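You operate a simulated robot arm through the tools that you are given. There is no shell and no other tool. Be economical: measure what you need, move in short steps, check, and stop when the job is done.

You run a simulated robot arm. Do the job below in one go: nothing can be reset, and whatever is moved stays where it is left.

Task
Grease the link that the white card names and load the press.
Fine: lay it on the jar pad, bush end at the spout; one stroke of the jar pump, no more. Then on to the slide table, bush toward the ram, and slide it fully in. Leave the lever up, do not drop the link, mind your fingers.

The check looks at the end state, three seconds after you hand in, the way a careful person would. Anything else that was tipped, shoved, dropped, spilled or broken makes it a failure.

Robot
A 7-joint arm with a two-finger parallel gripper, fixed in place. Base frame: the origin is at the foot of the arm, x ahead of it, y to its left, z up. Readings come in mm, rad, newtons and seconds.
Its first joint turns from -1.152 to 1.152 rad. Payload 2.5 kg.
Tool frame: the origin (TCP) lies between the finger pads and is the grasp point; the fingertips stand 23 mm ahead of it; z points along the fingers, y is the line along which they close. Largest opening 94 mm; finger width 38, thickness 10; the body of the gripper, 54 by 96 mm, starts 39 mm behind the TCP.
Orientation is that of the tool frame in the base frame, as [roll, pitch, yaw] about the fixed x, y, z axes, in that order (R = Rz(yaw) Ry(pitch) Rx(roll)). With the fingers straight down and closing along the base's y, the tool's x points along the base's -x, its y along +y and its z along -z.

Tools
- The arm moves only by the tool apply_moves. Its argument "moves" is text: rows parted by semicolons, each of 7 numbers parted by spaces: the shift along the tool's x, y, z in mm, then the turn, a rotation vector about the tool's x, y, z in rad, then the gripper command, from -1 (shut) to 1 (fully open), values between in proportion. In form: tx ty tz ax ay az jaw; .... A call has 1 to 20 rows; each row shifts and turns the commanded pose from where the row before left it, along the tool's axes as they then stand. Rows are played at 5 a second. More than 50 mm and 0.15 rad between two rows, or a gripper value outside its range, and nothing of the call is played. A pose out of reach is approached as far as the arm can. The call stops where the force on the tool passes 40 N (or 10 N more than at its start, if that is more) or the arm is blocked; 0.2 s more then pass. Each finger travels about 108 mm/s and halts on what it meets, pressing with about 26 N; the grip force reading is that of the motor and also rises with nothing between the fingers. The clock runs only during rows and for 0.2 s after the last one: add rows that do not move to give the fingers time. The reply holds the time, the measured pose of the TCP, the force on the tool along the base axes, the opening and the grip force, in the units named above and with some noise, and new pictures: "pictures" is both (left out), scene, wrist or none.
- Cameras (640 x 400 px; columns grow to the right, rows downward): "scene" is fixed at [105.2, -395.7, 550.5]; the picture's right is [0.92, -0.38, 0.00], its down [-0.19, -0.47, -0.86] and it looks along [0.33, 0.80, -0.51] (base axes); focal length 214 px, centre (320, 200). "wrist" rides on the gripper at [-39, 0, -44] in the tool frame; the picture's right is [0.00, -1.00, 0.00], its down [0.97, 0.00, -0.24] and it looks along [0.24, 0.00, 0.97] (tool axes); focal length 218 px, centre (320, 200). There is no depth. A picture from a camera that has moved, and an enlarged one, comes with that camera's place and axes in the base frame and with its lens.
- enlarge(camera, box): a new picture of the part [left, top, right, bottom] of that camera's present view, enlarged. The clock stands still meanwhile.
- finish_job(): hands the job in; it is judged then, once.

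Work in short steps. Places have to be worked out from the pictures, the camera data and where the tool is seen: move nearer, look again, correct. Check each grasp and each placing, and mend what went wrong. You have 120 turns and 150 pictures in all, those below and enlarged ones among them. Open the gripper and draw the arm clear of the work before you hand the job in, unless the task says otherwise; then end with one line.

The tools are called after ">>>" as name(argument=value, ...) on one line, values as JSON. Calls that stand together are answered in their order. apply_moves: Moves the arm, as the interface text tells. Its arguments: {"type":"object","properties":{"moves":{"type":"string"},"pictures":{"type":"string","enum":["both","scene","wrist","none"]}},"required":["moves"]} The other tools are called the same way: enlarge (camera, box) takes an enlarged picture of a part of a camera's view; finish_job () hands the job in.

At the start:

```text
time: 0.0
position: [382.3, 118.9, 484.9]
orientation: [3.14, 0.0, 3.141]
force: [0.1, -0.2, 0.4]
finger_gap: 93.9
grasp_force: 0.2
```

scene: 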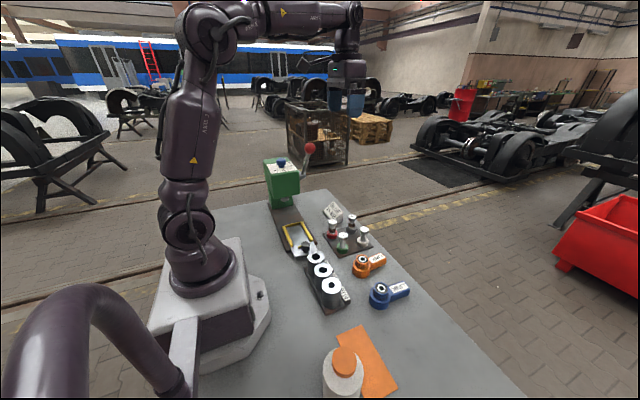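
wrist: 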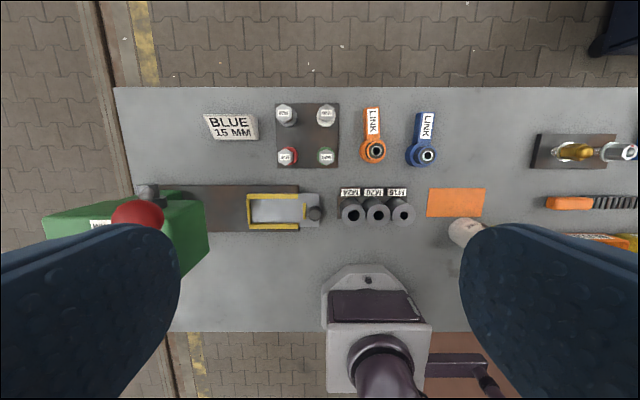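

I'll start by taking closer looks at the card, the links, the jar and the press.

>>> enlarge(camera="wrist", box=[180, 80, 500, 280])

>>> enlarge(camera="wrist", box=[400, 100, 640, 250])

>>> enlarge(camera="scene", box=[240, 130, 420, 310])

>>> enlarge(camera="scene", box=[280, 270, 480, 400])

```text
2.00 times, centred on (340, 180) of wrist
camera zoom: at [423.1, 120.5, 530.0], right [0.0, -1.0, 0.0], down [-0.97, 0.0, 0.24], along [-0.24, 0.0, -0.97], focal length 436 px, centre (280, 240)
```

zoom: 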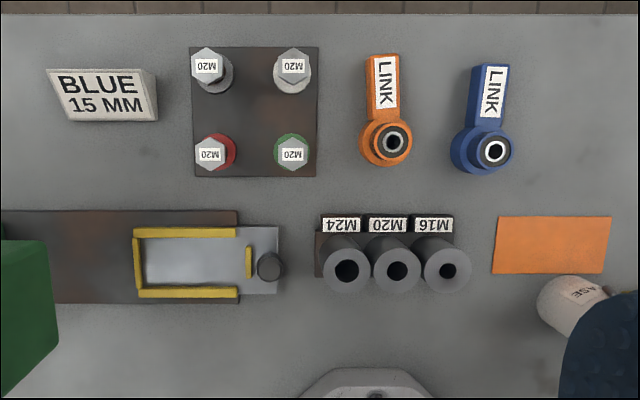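

```text
2.67 times, centred on (520, 175) of wrist
camera zoom: at [423.1, 120.5, 530.0], right [0.0, -1.0, 0.0], down [-0.97, 0.0, 0.24], along [-0.24, 0.0, -0.97], focal length 582 px, centre (-213, 267)
```

zoom: 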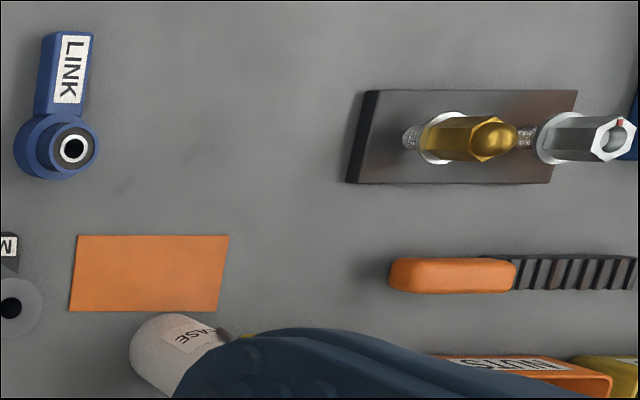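

```text
2.22 times, centred on (330, 220) of scene
camera zoom: at [105.2, -395.7, 550.5], right [0.92, -0.38, 0.0], down [-0.19, -0.47, -0.86], along [0.33, 0.8, -0.51], focal length 477 px, centre (298, 156)
```

zoom: 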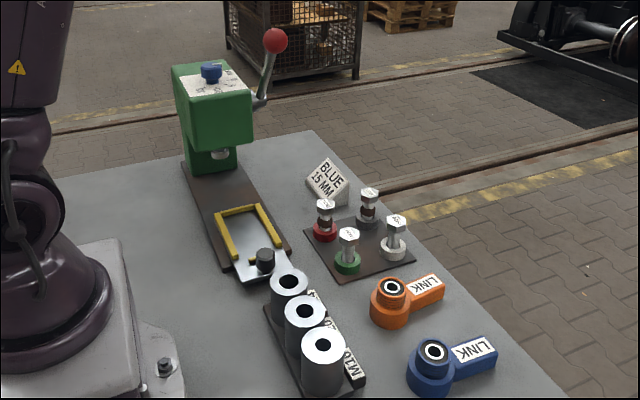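

```text
3.08 times, centred on (380, 335) of scene
camera zoom: at [105.2, -395.7, 550.5], right [0.92, -0.38, 0.0], down [-0.19, -0.47, -0.86], along [0.33, 0.8, -0.51], focal length 660 px, centre (135, -215)
```

zoom: 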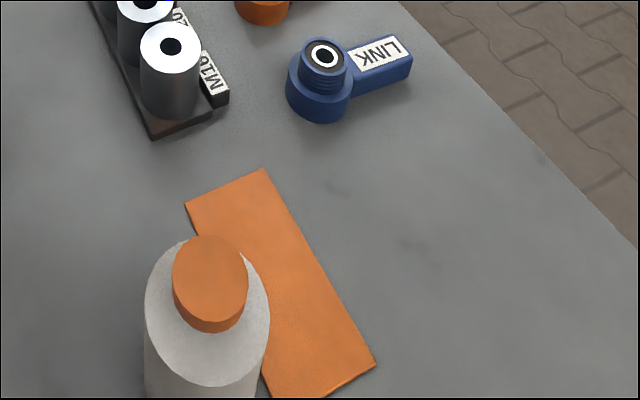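

The card reads BLUE 15 MM. Triangulating the orange pad and the bush from both cameras puts the table near z ≈ 0, not -475, so I will approach carefully and check heights. First I'll move over toward -y, staying high, to view the jar and the rest of the table.

>>> apply_moves(moves="10 -50 0 0 0 0 1;10 -50 0 0 0 0 1;10 -50 0 0 0 0 1;10 -50 0 0 0 0 1;10 -50 0 0 0 0 1;0 0 0 0 0 0 1")

```text
refused: row 1 steps farther than a row can; nothing moved
```

Combined steps went over 50 mm, so I'll use smaller ones.

>>> apply_moves(moves="10 -45 0 0 0 0 1;10 -45 0 0 0 0 1;10 -45 0 0 0 0 1;10 -45 0 0 0 0 1;10 -45 0 0 0 0 1;0 -45 0 0 0 0 1;0 0 0 0 0 0 1")

```text
time: 1.6
position: [333.3, -154.2, 486.7]
orientation: [-3.141, 0.001, -3.14]
force: [-0.6, 0.5, 0.0]
finger_gap: 93.9
grasp_force: 0.0
camera wrist: at [373.5, -152.6, 530.6], right [0.0, -1.0, 0.0], down [-0.97, 0.0, 0.24], along [-0.24, 0.0, -0.97], focal length 218 px, centre (320, 200)
```

scene: 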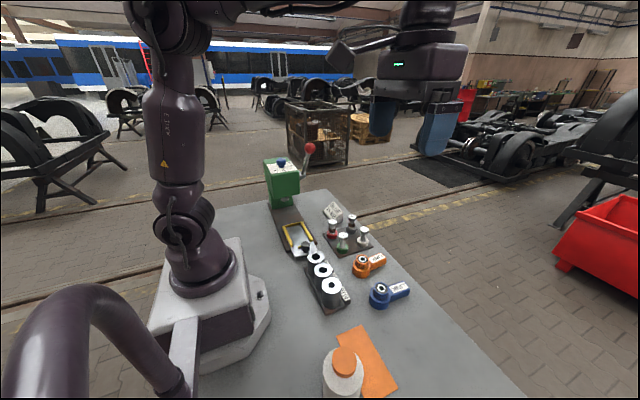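
wrist: 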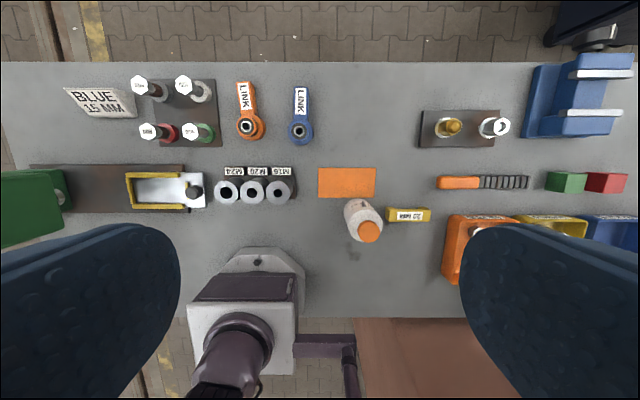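

>>> enlarge(camera="wrist", box=[300, 150, 460, 250])

>>> enlarge(camera="wrist", box=[400, 30, 640, 290])

>>> enlarge(camera="scene", box=[255, 140, 335, 260])

```text
4.00 times, centred on (380, 200) of wrist
camera zoom: at [373.5, -152.6, 530.6], right [0.0, -1.0, 0.0], down [-0.97, 0.0, 0.24], along [-0.24, 0.0, -0.97], focal length 873 px, centre (80, 200)
```

zoom: 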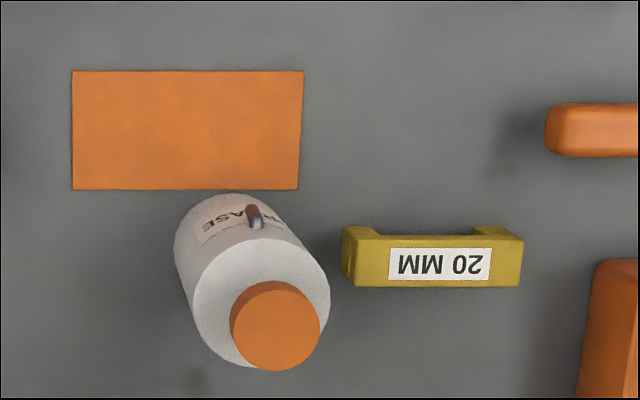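

```text
1.54 times, centred on (520, 160) of wrist
camera zoom: at [373.5, -152.6, 530.6], right [0.0, -1.0, 0.0], down [-0.97, 0.0, 0.24], along [-0.24, 0.0, -0.97], focal length 336 px, centre (12, 262)
```

zoom: 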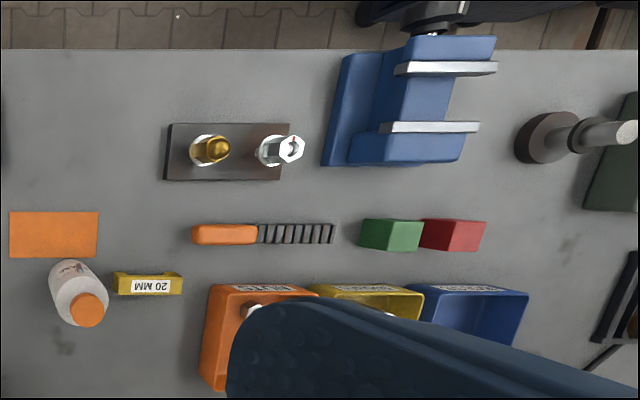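

```text
3.33 times, centred on (295, 200) of scene
camera zoom: at [105.2, -395.7, 550.5], right [0.92, -0.38, 0.0], down [-0.19, -0.47, -0.86], along [0.33, 0.8, -0.51], focal length 715 px, centre (403, 200)
```

zoom: 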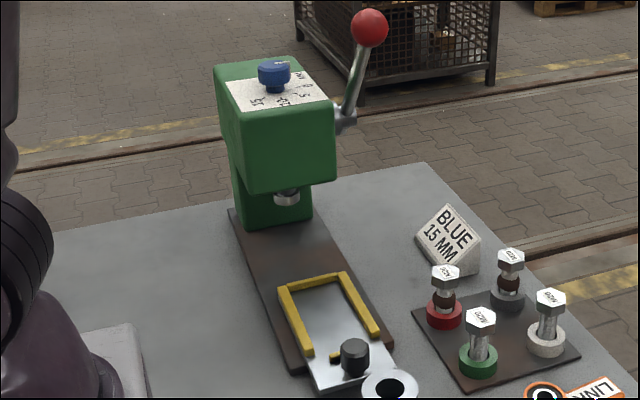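

The dial and other items look unrelated to the request. I estimate the pad at x 249..323, y -288..-148, jar cap near (210, -248, ~135), and the blue link's bush near (410, -110). I'll go down to look at the blue link from nearer.

>>> apply_moves(moves="0 25 40 0 0 0 1;0 25 40 0 0 0 1;0 0 45 0 0 0 1;0 0 45 0 0 0 1;0 0 45 0 0 0 1;0 0 0 0 0 0 1")

```text
time: 3.0
position: [332.5, -100.4, 268.1]
orientation: [-3.141, -0.001, -3.14]
force: [0.3, -0.6, 0.6]
finger_gap: 94.0
grasp_force: 0.0
camera wrist: at [372.8, -98.1, 312.3], right [0.0, -1.0, 0.0], down [-0.97, 0.0, 0.24], along [-0.24, 0.0, -0.97], focal length 218 px, centre (320, 200)
```

scene: 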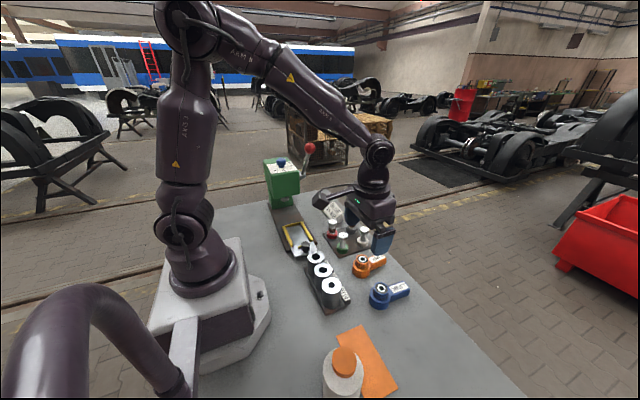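
wrist: 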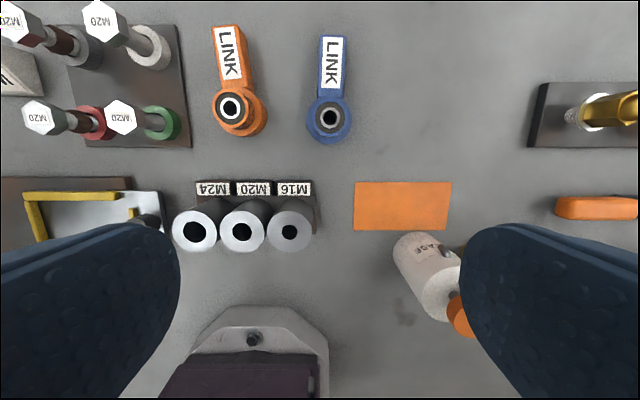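

>>> enlarge(camera="wrist", box=[270, 20, 390, 160])

>>> enlarge(camera="scene", box=[345, 265, 425, 315])

```text
2.86 times, centred on (330, 90) of wrist
camera zoom: at [372.8, -98.1, 312.3], right [0.0, -1.0, 0.0], down [-0.97, 0.0, 0.24], along [-0.24, 0.0, -0.97], focal length 624 px, centre (291, 514)
```

zoom: 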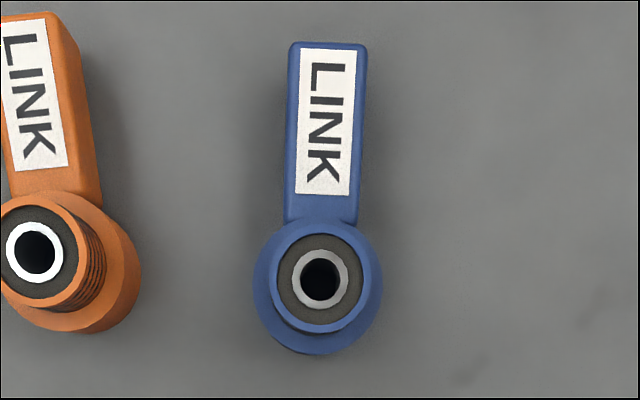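

```text
8.00 times, centred on (385, 290) of scene
camera zoom: at [105.2, -395.7, 550.5], right [0.92, -0.38, 0.0], down [-0.19, -0.47, -0.86], along [0.33, 0.8, -0.51], focal length 1716 px, centre (-200, -520)
```

zoom: 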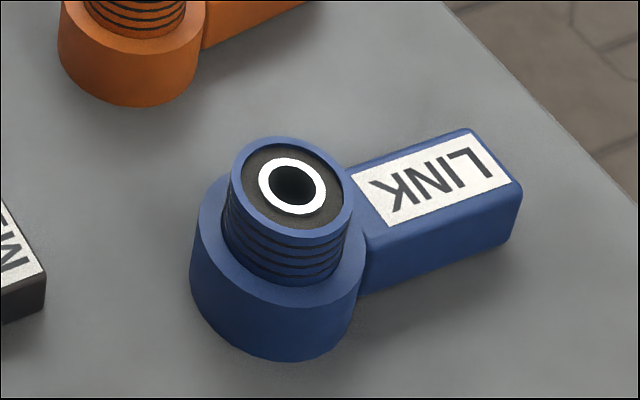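

Consistent across both views: table z ≈ 0; blue link bush at about (405, -110), top ≈ 48; handle 33 mm wide from x 435 to 495 at y ≈ -112, axis nearly along x. I'll test reach by moving above the handle at z ≈ 130.

>>> apply_moves(moves="-31 -3 34 0 0 0 1;-31 -3 34 0 0 0 1;-31 -3 34 0 0 0 1;-31 -3 34 0 0 0 1;0 0 0 0 0 0 1;0 0 0 0 0 0 1")

```text
time: 4.4
position: [456.6, -111.0, 131.8]
orientation: [-3.141, 0.0, 3.141]
force: [-0.4, -0.1, -0.6]
finger_gap: 94.0
grasp_force: 0.0
camera wrist: at [496.4, -109.4, 177.0], right [0.0, -1.0, 0.0], down [-0.97, 0.0, 0.24], along [-0.24, 0.0, -0.97], focal length 218 px, centre (320, 200)
```

scene: 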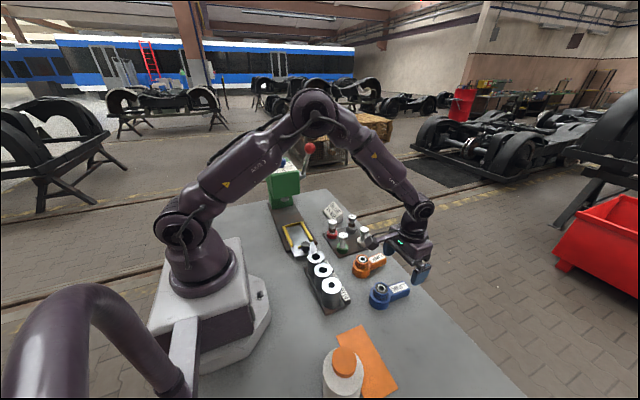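
wrist: 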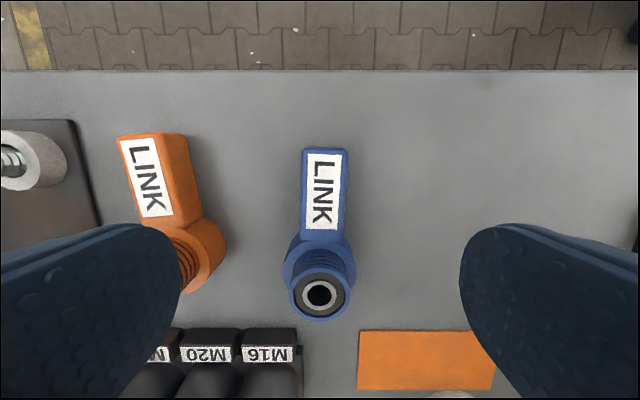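

Reach is fine. I'll align over the handle centre (463, -113), narrow the jaw to about 65 mm and come down to z ≈ 50.

>>> apply_moves(moves="-6 -2 0 0 0 0.037 0.4;0 0 30 0 0 0 0.4;0 0 30 0 0 0 0.4;0 0 20 0 0 0 0.4;0 0 0 0 0 0 0.4")

```text
time: 5.6
position: [462.0, -116.5, 51.6]
orientation: [3.14, -0.002, 3.105]
force: [0.3, 0.5, -0.3]
finger_gap: 66.0
grasp_force: 0.0
camera wrist: at [502.1, -115.1, 97.9], right [-0.04, -1.0, 0.0], down [-0.97, 0.04, 0.24], along [-0.24, 0.01, -0.97], focal length 218 px, centre (320, 200)
```

scene: 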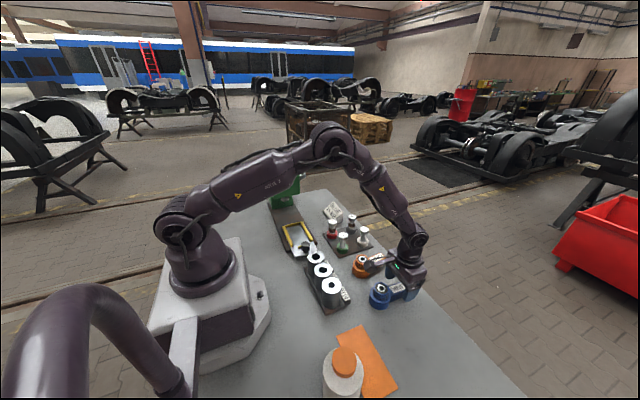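
wrist: 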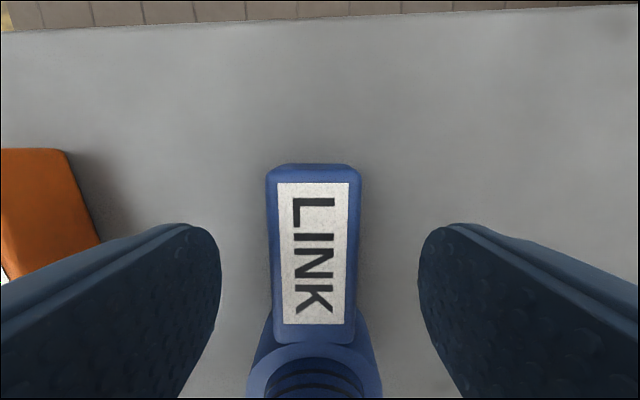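

The handle sits ~2 mm toward +y of the finger midline. I'll correct, come down to TCP z ≈ 27 and close gently.

>>> apply_moves(moves="0 2 12 0 0 0 0.4;0 0 12 0 0 0 0.4;0 0 0 0 0 0 0.4", pictures="none")

>>> apply_moves(moves="0 0 0 0 0 0 -0.2;0 0 0 0 0 0 -0.6;0 0 0 0 0 0 -0.6;0 0 0 0 0 0 -0.6")

```text
time: 6.4
position: [462.7, -112.8, 28.4]
orientation: [3.142, 0.0, 3.105]
force: [-0.4, -0.3, 0.1]
finger_gap: 65.6
grasp_force: 0.0
```

```text
time: 7.4
position: [462.8, -112.3, 29.2]
orientation: [3.141, 0.0, 3.104]
force: [1.2, -0.3, -0.8]
finger_gap: 31.7
grasp_force: 26.3
camera wrist: at [502.4, -112.6, 74.3], right [-0.04, -1.0, 0.0], down [-0.97, 0.04, 0.24], along [-0.24, 0.01, -0.97], focal length 218 px, centre (320, 200)
```

scene: 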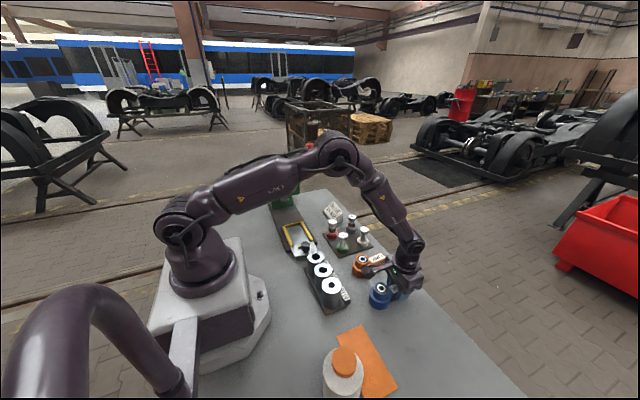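
wrist: 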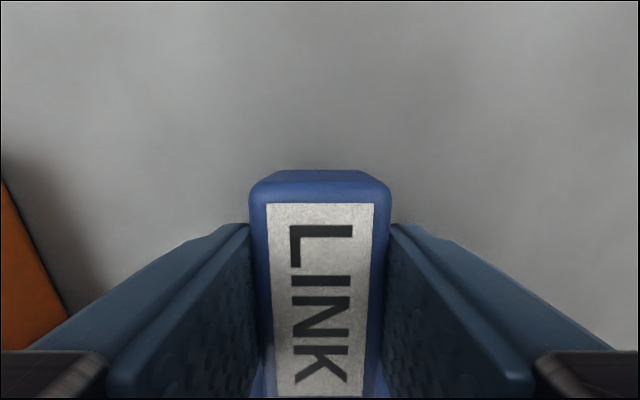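

Gripped (gap 31.7, 26 N). I'll lift 40 mm and check that it holds without tilting.

>>> apply_moves(moves="0 0 0 0 0 0 -1;0 0 -15 0 0 0 -1;0 0 -25 0 0 0 -1;0 0 0 0 0 0 -1")

>>> enlarge(camera="scene", box=[345, 235, 445, 315])

```text
time: 8.4
position: [463.0, -112.3, 70.0]
orientation: [-3.141, 0.001, 3.104]
force: [-0.5, -0.3, -5.8]
finger_gap: 31.7
grasp_force: 26.3
camera wrist: at [502.8, -111.9, 113.9], right [-0.04, -1.0, 0.0], down [-0.97, 0.04, 0.24], along [-0.24, 0.01, -0.97], focal length 218 px, centre (320, 200)
```

scene: 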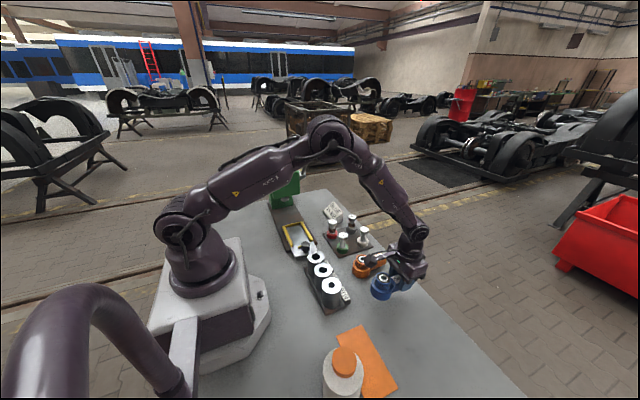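
wrist: 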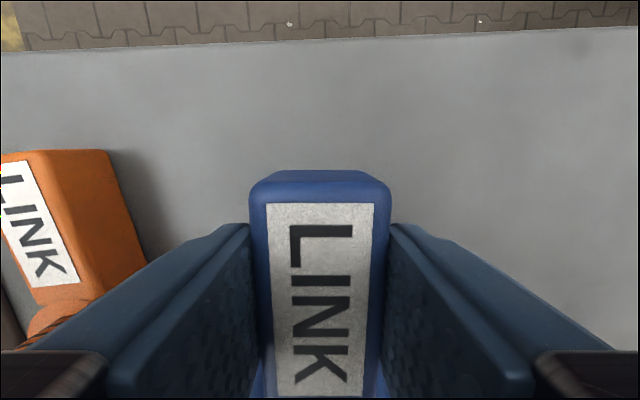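

```text
5.00 times, centred on (395, 275) of scene
camera zoom: at [105.2, -395.7, 550.4], right [0.92, -0.38, 0.0], down [-0.19, -0.47, -0.86], along [0.33, 0.8, -0.51], focal length 1072 px, centre (-55, -175)
```

zoom: 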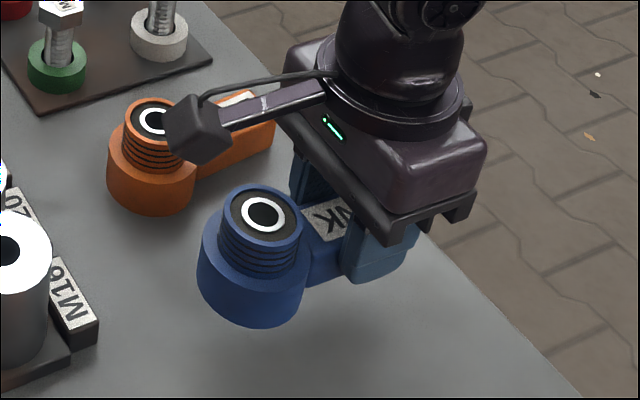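

It holds level; weight about 6 N. A sensor box on the hand sticks out ~110 mm on the tool +x side, well above the tool tip, which I'll keep in mind. Next I'll raise and retract toward the pad to see the jar spout.

>>> apply_moves(moves="0 0 -40 0 0 0 -1;0 0 -40 0 0 0 -1;0 0 -20 0 0 0 -1;38 -8 0 0 0 0 -1;38 -8 0 0 0 0 -1;38 -8 0 0 0 0 -1;38 -8 0 0 0 0 -1;0 0 0 0 0 0 -1")

>>> enlarge(camera="wrist", box=[400, 200, 640, 400])

>>> enlarge(camera="scene", box=[300, 310, 440, 400])

```text
time: 10.2
position: [311.5, -140.3, 170.6]
orientation: [3.141, -0.001, 3.106]
force: [0.9, -0.5, -5.5]
finger_gap: 31.7
grasp_force: 26.0
camera wrist: at [350.2, -139.8, 215.5], right [-0.04, -1.0, 0.0], down [-0.97, 0.03, 0.24], along [-0.24, 0.01, -0.97], focal length 218 px, centre (320, 200)
```

scene: 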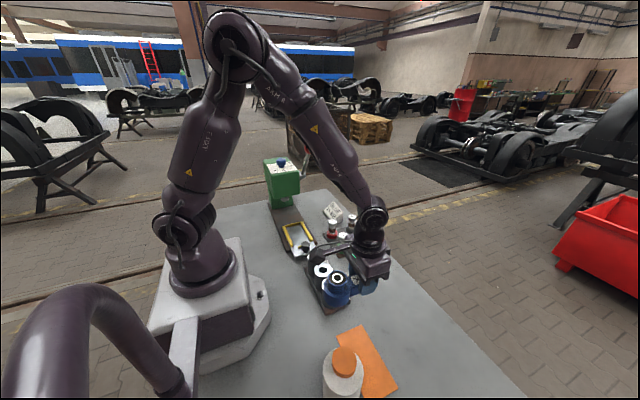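
wrist: 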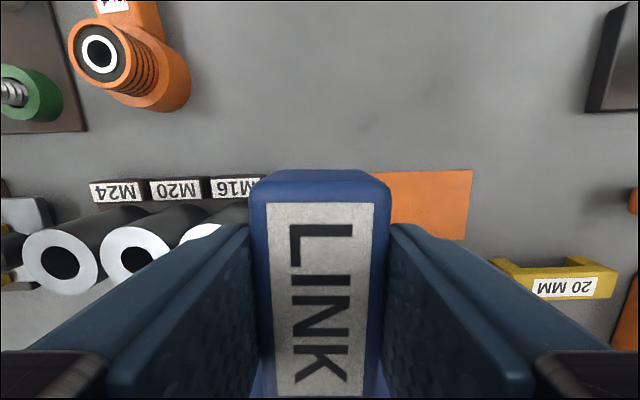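

```text
2.00 times, centred on (520, 300) of wrist
camera zoom: at [350.2, -139.8, 215.5], right [-0.04, -1.0, 0.0], down [-0.97, 0.03, 0.24], along [-0.24, 0.01, -0.97], focal length 436 px, centre (-80, 0)
```

zoom: 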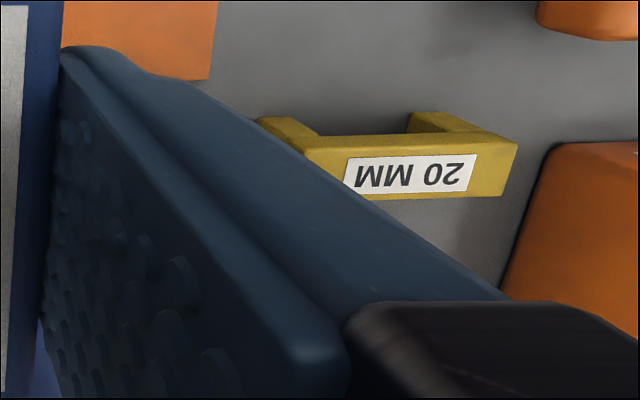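

```text
4.44 times, centred on (370, 355) of scene
camera zoom: at [105.2, -395.7, 550.4], right [0.92, -0.38, 0.0], down [-0.19, -0.47, -0.86], along [0.33, 0.8, -0.51], focal length 953 px, centre (98, -489)
```

zoom: 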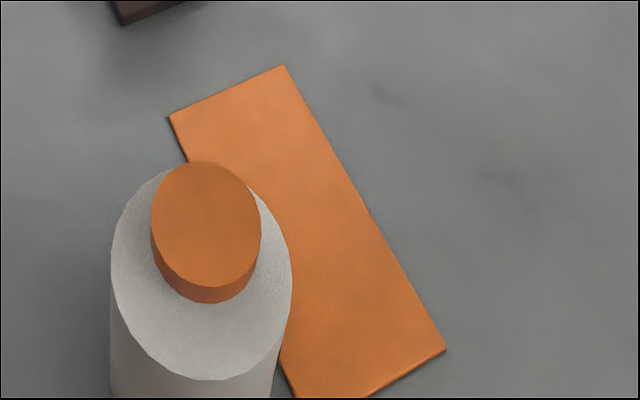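

The spout is hidden from the scene camera, on the jar's +x side. I'll rotate the link here by +1.608 rad about base z so the handle points +y and the wrist camera faces the jar.

>>> apply_moves(moves="0 0 0 0 0 -0.146 -1;0 0 0 0 0 -0.146 -1;0 0 0 0 0 -0.146 -1;0 0 0 0 0 -0.146 -1;0 0 0 0 0 -0.146 -1;0 0 0 0 0 -0.146 -1;0 0 0 0 0 -0.146 -1;0 0 0 0 0 -0.146 -1;0 0 0 0 0 -0.146 -1;0 0 0 0 0 -0.146 -1;0 0 0 0 0 -0.146 -1;0 0 0 0 0 0 -1")

```text
time: 12.8
position: [309.9, -140.2, 169.0]
orientation: [-3.141, 0.001, -1.569]
force: [0.8, 0.3, -5.8]
finger_gap: 32.0
grasp_force: 25.9
camera wrist: at [310.9, -99.1, 214.6], right [1.0, 0.0, 0.0], down [0.0, -0.97, 0.24], along [0.0, -0.24, -0.97], focal length 218 px, centre (320, 200)
```

scene: 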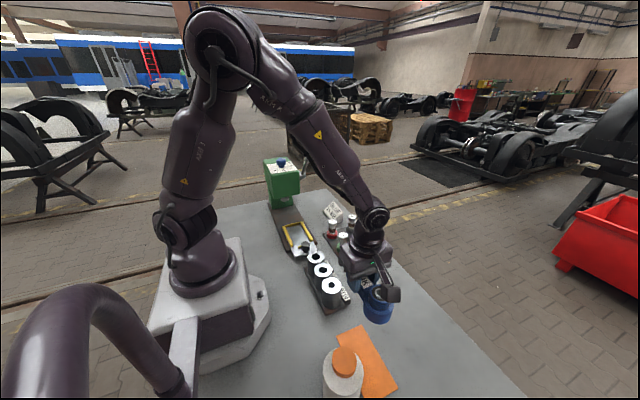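
wrist: 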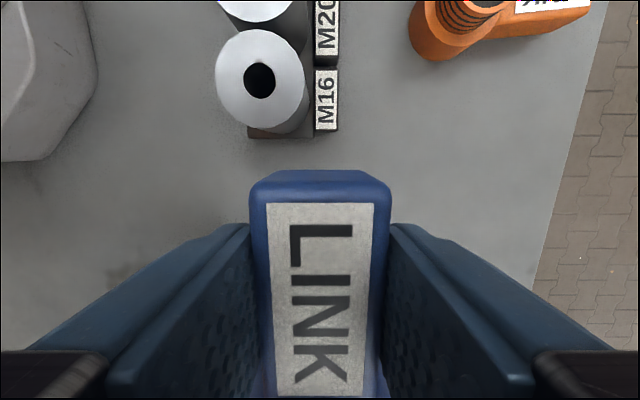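

Spout triangulated from two earlier views: about (250, -248, 66), pointing +x over the pad. I'll lower the link beside it (TCP x ≈ 310, y ≈ -187), then slide it toward the spout at low height.

>>> apply_moves(moves="24 0 0 0 0 0 -1;23 0 0 0 0 0 -1;0 0 35 0 0 0 -1;0 0 35 0 0 0 -1;0 0 30 0 0 0 -1;0 0 25 0 0 0 -1;0 0 0 0 0 0 -1")

>>> enlarge(camera="scene", box=[300, 270, 460, 400])

```text
time: 14.4
position: [310.7, -187.0, 44.8]
orientation: [-3.141, 0.0, -1.57]
force: [0.2, -0.6, -5.9]
finger_gap: 32.0
grasp_force: 25.7
camera wrist: at [312.0, -145.6, 89.5], right [1.0, 0.0, 0.0], down [0.0, -0.97, 0.24], along [0.0, -0.24, -0.97], focal length 218 px, centre (320, 200)
```

scene: 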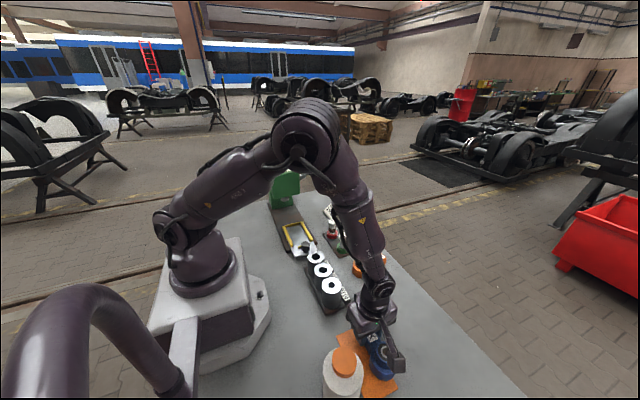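
wrist: 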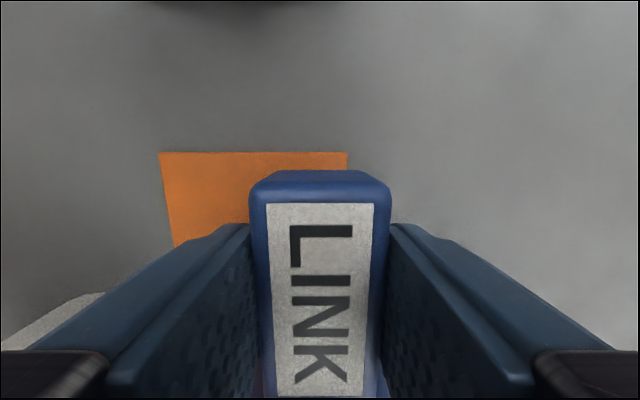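

```text
3.08 times, centred on (380, 335) of scene
camera zoom: at [105.2, -395.7, 550.4], right [0.92, -0.38, 0.0], down [-0.19, -0.47, -0.86], along [0.33, 0.8, -0.51], focal length 660 px, centre (135, -215)
```

zoom: 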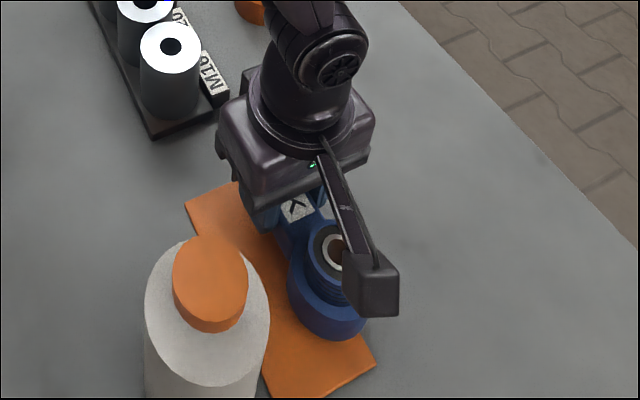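

Pad position confirmed (x 248..323, far edge y -148). Lower to z ≈ 34 and slide 27 mm toward the jar in small steps.

>>> apply_moves(moves="0 0 10 0 0 0 -1;0 9 0 0 0 0 -1;0 9 0 0 0 0 -1;0 8 0 0 0 0 -1;0 0 0 0 0 0 -1")

>>> enlarge(camera="scene", box=[300, 310, 440, 400])

```text
time: 15.6
position: [284.8, -186.6, 36.2]
orientation: [3.141, 0.0, -1.571]
force: [0.3, -0.7, -5.7]
finger_gap: 31.9
grasp_force: 25.9
camera wrist: at [286.0, -145.2, 80.6], right [1.0, 0.0, 0.0], down [0.0, -0.97, 0.24], along [0.0, -0.24, -0.97], focal length 218 px, centre (320, 200)
```

scene: 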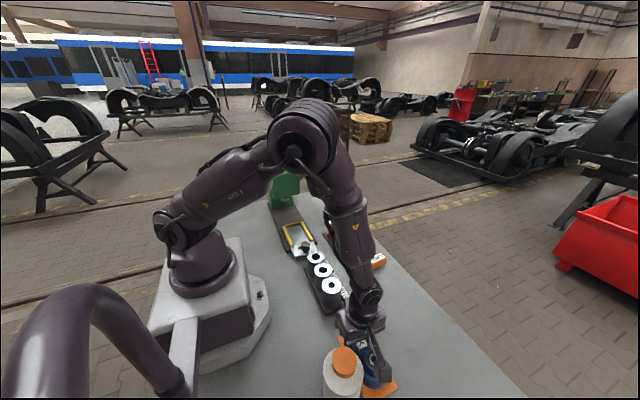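
wrist: 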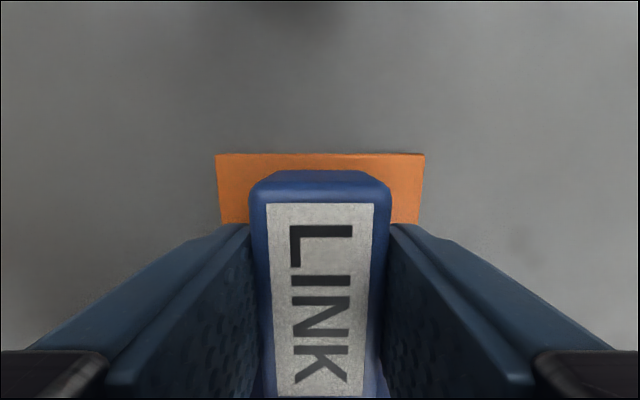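

```text
4.44 times, centred on (370, 355) of scene
camera zoom: at [105.2, -395.7, 550.4], right [0.92, -0.38, 0.0], down [-0.19, -0.47, -0.86], along [0.33, 0.8, -0.51], focal length 953 px, centre (98, -489)
```

zoom: 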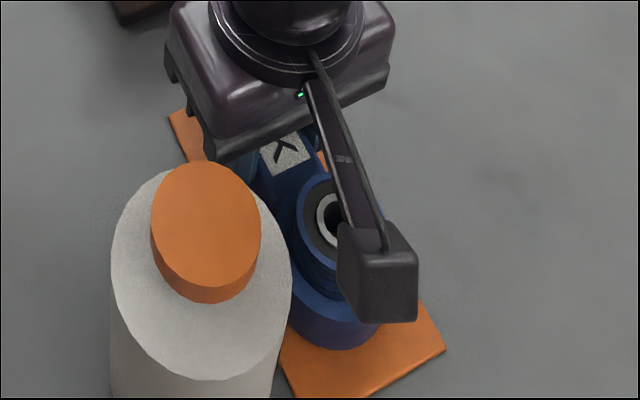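

No contact, jar unmoved. Now I'll lower slowly to seat the link on the pad.

>>> apply_moves(moves="0 0 3 0 0 0 -1;0 0 2 0 0 0 -1;0 0 1 0 0 0 -1;0 0 0 0 0 0 -1", pictures="none")

```text
time: 16.6
position: [284.5, -185.5, 30.3]
orientation: [-3.141, 0.0, -1.57]
force: [-0.5, 4.2, 19.2]
finger_gap: 31.9
grasp_force: 25.9
```

It's in contact (19 N). I'll ease up 1 mm and open a bit.

>>> apply_moves(moves="0 0 -0.7 0 0 0 -1;0 0 0 0 0 0 -0.1;0 0 0 0 0 0 0.2;0 0 0 0 0 0 0.2")

```text
time: 17.6
position: [284.9, -187.5, 29.9]
orientation: [-3.142, -0.001, -1.57]
force: [0.2, -0.6, -0.2]
finger_gap: 56.4
grasp_force: 0.1
camera wrist: at [285.1, -146.0, 75.2], right [1.0, 0.0, 0.0], down [0.0, -0.97, 0.24], along [0.0, -0.24, -0.97], focal length 218 px, centre (320, 200)
```

scene: 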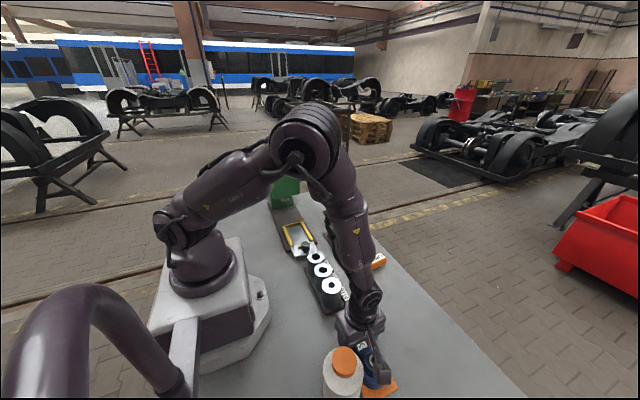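
wrist: 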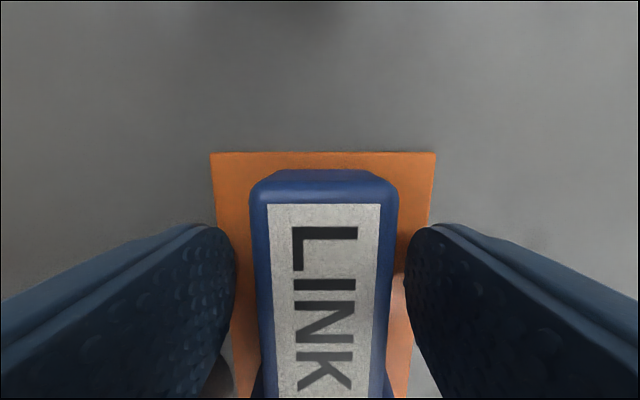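

Released cleanly. I'll rise straight up and turn back so the wrist camera looks at the spout from the +x side.

>>> apply_moves(moves="0 0 -40 0 0 0 0.2;0 0 -45 0 0 0 0.2;0 0 -45 0 0 0 0.2;-20 -30 -20 0 0 0.14 0.2;0 0 0 0 0 0.148 0.2;0 0 0 0 0 0.148 0.2;0 0 0 0 0 0.148 0.2;0 0 0 0 0 0.148 0.2;0 0 0 0 0 0.148 0.2;0 0 0 0 0 0.148 0.2;0 0 0 0 0 0.148 0.2;0 0 0 0 0 0.148 0.2;0 0 0 0 0 0.148 0.2;0 0 0 0 0 0.1 0.2;0 0 0 0 0 0 0.2")

>>> enlarge(camera="scene", box=[300, 310, 440, 400])

```text
time: 20.8
position: [315.4, -167.8, 179.6]
orientation: [3.141, -0.002, 3.135]
force: [0.7, -0.3, -0.5]
finger_gap: 56.5
grasp_force: 0.0
camera wrist: at [354.7, -165.4, 225.2], right [0.0, -1.0, 0.0], down [-0.97, 0.0, 0.24], along [-0.24, 0.0, -0.97], focal length 218 px, centre (320, 200)
```

scene: 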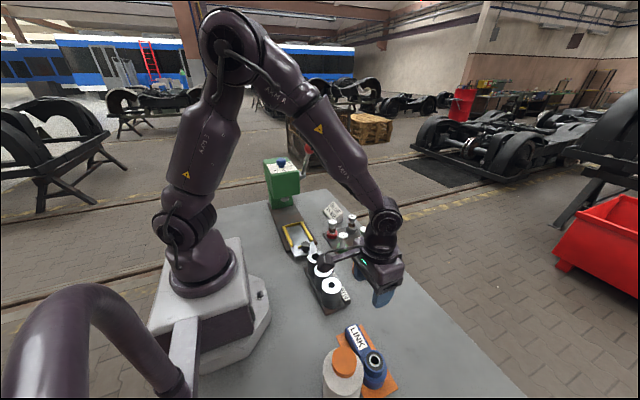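
wrist: 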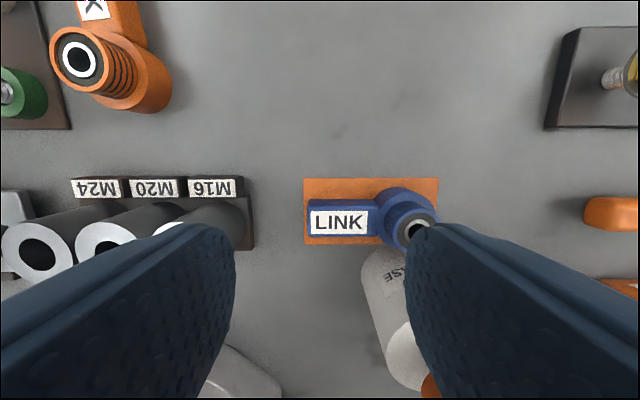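

```text
4.44 times, centred on (370, 355) of scene
camera zoom: at [105.2, -395.7, 550.5], right [0.92, -0.38, 0.0], down [-0.19, -0.47, -0.86], along [0.33, 0.8, -0.51], focal length 953 px, centre (98, -489)
```

zoom: 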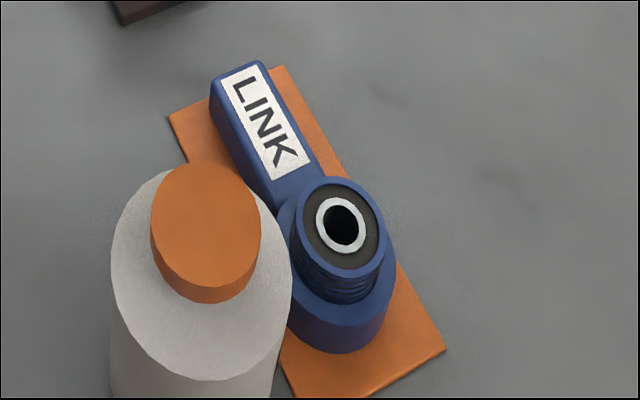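

I'll move along -y with the camera over the jar area to check spout and bush alignment.

>>> apply_moves(moves="-20 -40 -20 0 0 0 0.2;0 -40 -10 0 0 0 1;0 -10 0 0 0 0 1;0 0 0 0 0 0 1", pictures="wrist")

>>> enlarge(camera="wrist", box=[220, 180, 420, 360])

```text
time: 21.8
position: [334.3, -256.4, 210.1]
orientation: [3.142, -0.001, 3.14]
force: [0.5, -0.2, 0.0]
finger_gap: 94.2
grasp_force: 0.0
camera wrist: at [374.4, -254.8, 255.4], right [0.0, -1.0, 0.0], down [-0.97, 0.0, 0.24], along [-0.24, 0.0, -0.97], focal length 218 px, centre (320, 200)
```

wrist: 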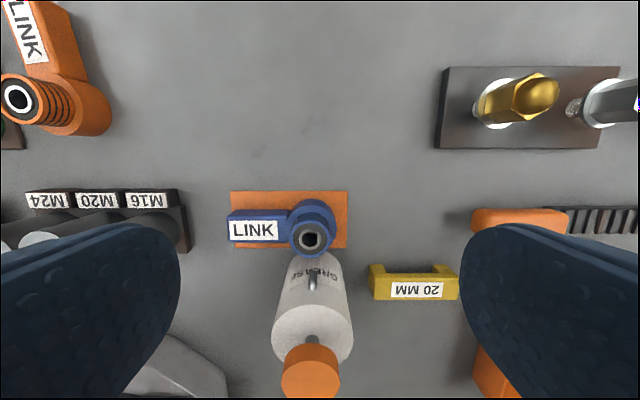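

```text
2.22 times, centred on (320, 270) of wrist
camera zoom: at [374.4, -254.8, 255.4], right [0.0, -1.0, 0.0], down [-0.97, 0.0, 0.24], along [-0.24, 0.0, -0.97], focal length 485 px, centre (320, 44)
```

zoom: 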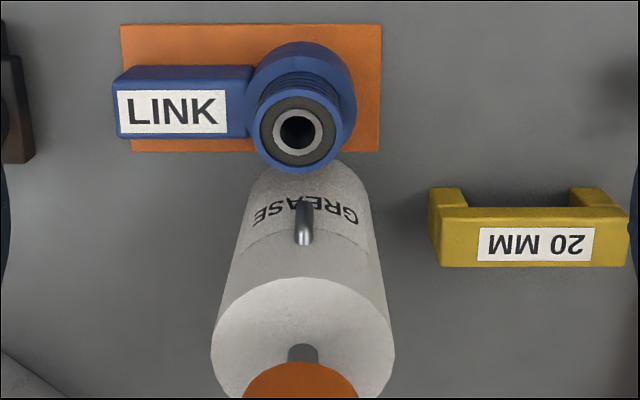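

Bush (282, -245) is in line with the spout (tip ≈ (252, -248, 62)). Next I'll close the fingers and move high above the pump cap to refine its place.

>>> apply_moves(moves="0 0 -40 0 0 0 0;30 2 -30 0 0 0 -1;40 2 -10 0 0 0 -1;40 2 0 0 0 0 -1;0 0 0 0 0 0 -1;0 0 0 0 0 0 -1")

>>> enlarge(camera="scene", box=[280, 280, 440, 400])

```text
time: 23.2
position: [223.7, -252.6, 289.0]
orientation: [-3.142, 0.001, 3.141]
force: [0.2, 0.7, -0.5]
finger_gap: 0.0
grasp_force: 25.8
camera wrist: at [263.8, -250.0, 333.7], right [0.0, -1.0, 0.0], down [-0.97, 0.0, 0.24], along [-0.24, 0.0, -0.97], focal length 218 px, centre (320, 200)
```

scene: 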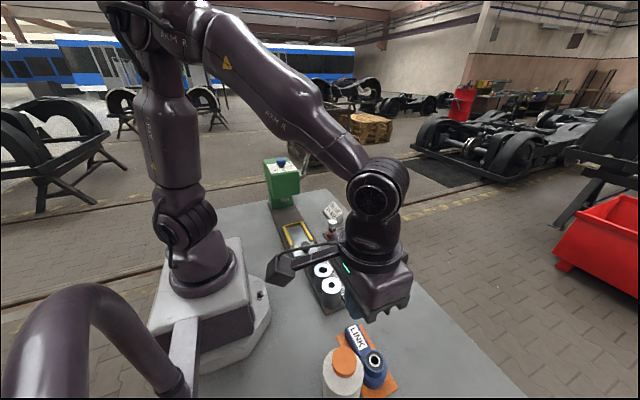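
wrist: 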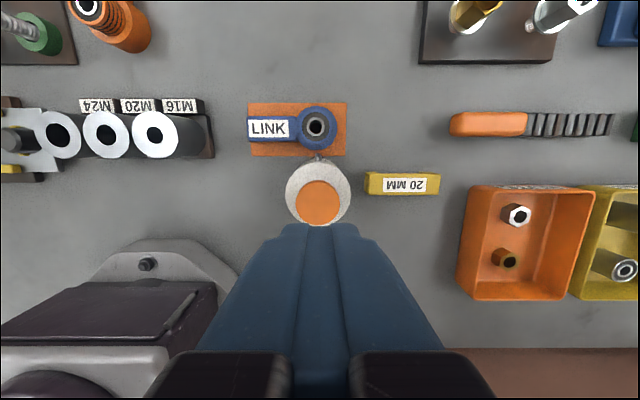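

```text
3.33 times, centred on (360, 340) of scene
camera zoom: at [105.2, -395.7, 550.5], right [0.92, -0.38, 0.0], down [-0.19, -0.47, -0.86], along [0.33, 0.8, -0.51], focal length 715 px, centre (187, -267)
```

zoom: 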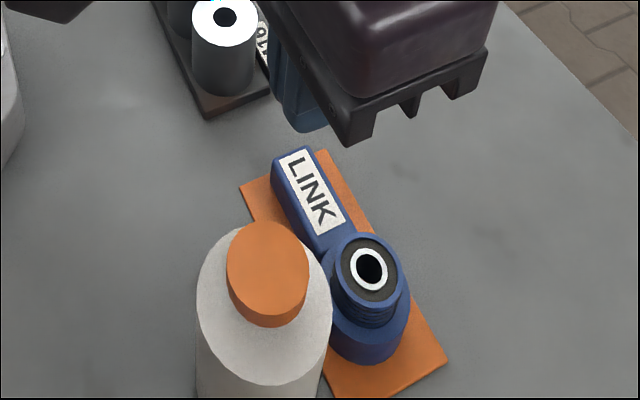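

Cap centre at about (211, -249), diameter 45, top ≈ z 130. I'll align over it and descend to leave a ~30 mm gap.

>>> apply_moves(moves="12.5 1 0 0 0 0 -1;0 0 40 0 0 0 -1;0 0 40 0 0 0 -1;0 0 22 0 0 0 -1;0 0 0 0 0 0 -1")

>>> enlarge(camera="scene", box=[280, 280, 440, 400])

```text
time: 24.4
position: [213.0, -249.0, 187.0]
orientation: [-3.141, -0.001, 3.141]
force: [-0.2, 0.1, -0.4]
finger_gap: 0.0
grasp_force: 26.3
camera wrist: at [252.3, -247.2, 232.6], right [0.0, -1.0, 0.0], down [-0.97, 0.0, 0.24], along [-0.24, 0.0, -0.97], focal length 218 px, centre (320, 200)
```

scene: 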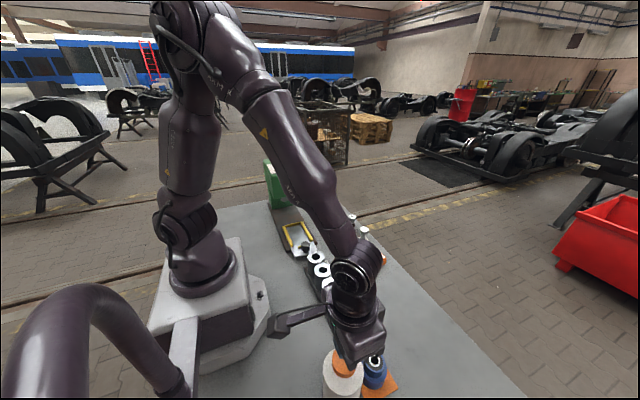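
wrist: 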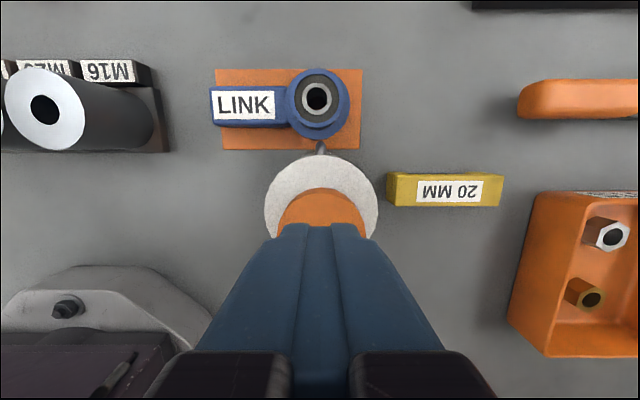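

```text
3.33 times, centred on (360, 340) of scene
camera zoom: at [105.2, -395.7, 550.5], right [0.92, -0.38, 0.0], down [-0.19, -0.47, -0.86], along [0.33, 0.8, -0.51], focal length 715 px, centre (187, -267)
```

zoom: 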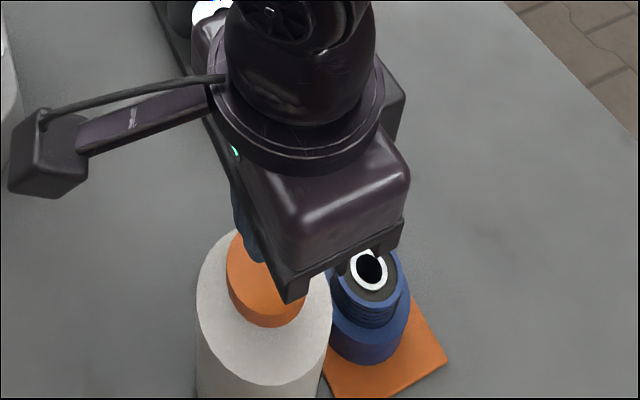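

Aligned over the cap. I'll press straight down in one continuous slow stroke; the force stop will catch the bottom.

>>> apply_moves(moves="1.5 0 8 0 0 0 -1;0 0 8 0 0 0 -1;0 0 5 0 0 0 -1;0 0 4 0 0 0 -1;0 0 3 0 0 0 -1;0 0 3 0 0 0 -1;0 0 3 0 0 0 -1;0 0 3 0 0 0 -1;0 0 3 0 0 0 -1;0 0 3 0 0 0 -1;0 0 2 0 0 0 -1;0 0 2 0 0 0 -1")

```text
time: 27.1
position: [211.7, -249.8, 142.3]
orientation: [3.141, 0.002, 3.14]
force: [-6.8, 6.4, 24.4]
finger_gap: 0.0
grasp_force: 26.2
stopped in row 12: the force on the tool passed its limit (the readings are from after the stop); the commanded pose is now the measured one
camera wrist: at [250.8, -247.5, 187.7], right [0.0, -1.0, 0.0], down [-0.97, 0.0, 0.24], along [-0.24, 0.0, -0.97], focal length 218 px, centre (320, 200)
```

scene: 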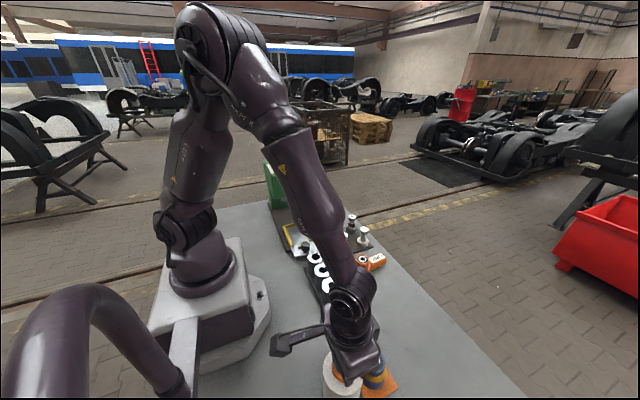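
wrist: 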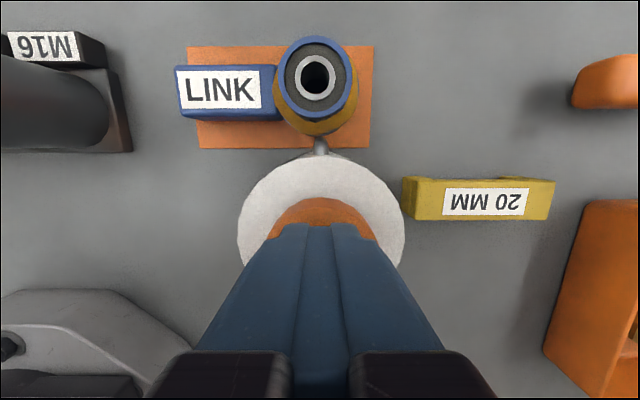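

Grease now shows on the boss, so the stroke worked. I'll lift straight off in one motion and not touch the cap again.

>>> apply_moves(moves="0 0 -20 0 0 0 -1;0 0 -40 0 0 0 -1;0 0 -40 0 0 0 -1;-45 0 0 0 0 0 -1;-45 0 0 0 0 0 -1;0 0 0 0 0 0 -1")

>>> enlarge(camera="scene", box=[280, 280, 440, 400])

>>> enlarge(camera="wrist", box=[220, 180, 420, 300])

```text
time: 28.5
position: [300.0, -250.3, 242.5]
orientation: [3.141, 0.0, 3.14]
force: [-0.3, -0.5, 0.5]
finger_gap: 0.2
grasp_force: 26.0
camera wrist: at [340.0, -248.1, 287.9], right [0.0, -1.0, 0.0], down [-0.97, 0.0, 0.24], along [-0.24, 0.0, -0.97], focal length 218 px, centre (320, 200)
```

scene: 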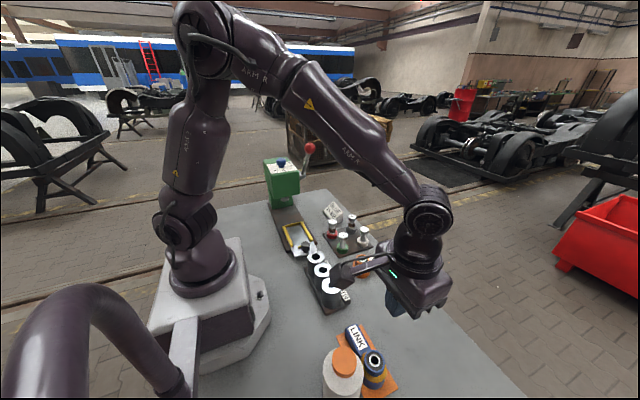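
wrist: 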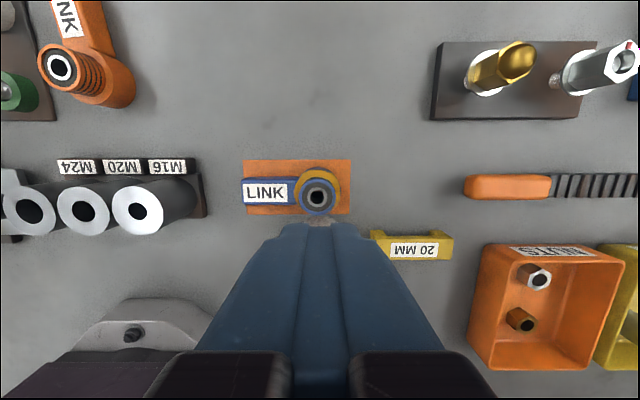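

```text
3.33 times, centred on (360, 340) of scene
camera zoom: at [105.2, -395.7, 550.5], right [0.92, -0.38, 0.0], down [-0.19, -0.47, -0.86], along [0.33, 0.8, -0.51], focal length 715 px, centre (187, -267)
```

zoom: 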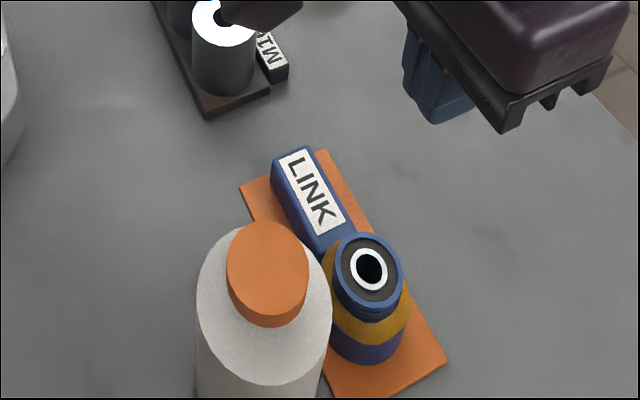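

```text
3.20 times, centred on (320, 240) of wrist
camera zoom: at [340.0, -248.1, 287.9], right [0.0, -1.0, 0.0], down [-0.97, 0.0, 0.24], along [-0.24, 0.0, -0.97], focal length 698 px, centre (320, 72)
```

zoom: 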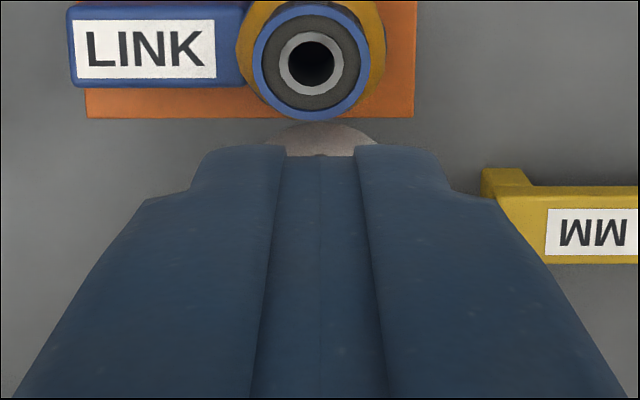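

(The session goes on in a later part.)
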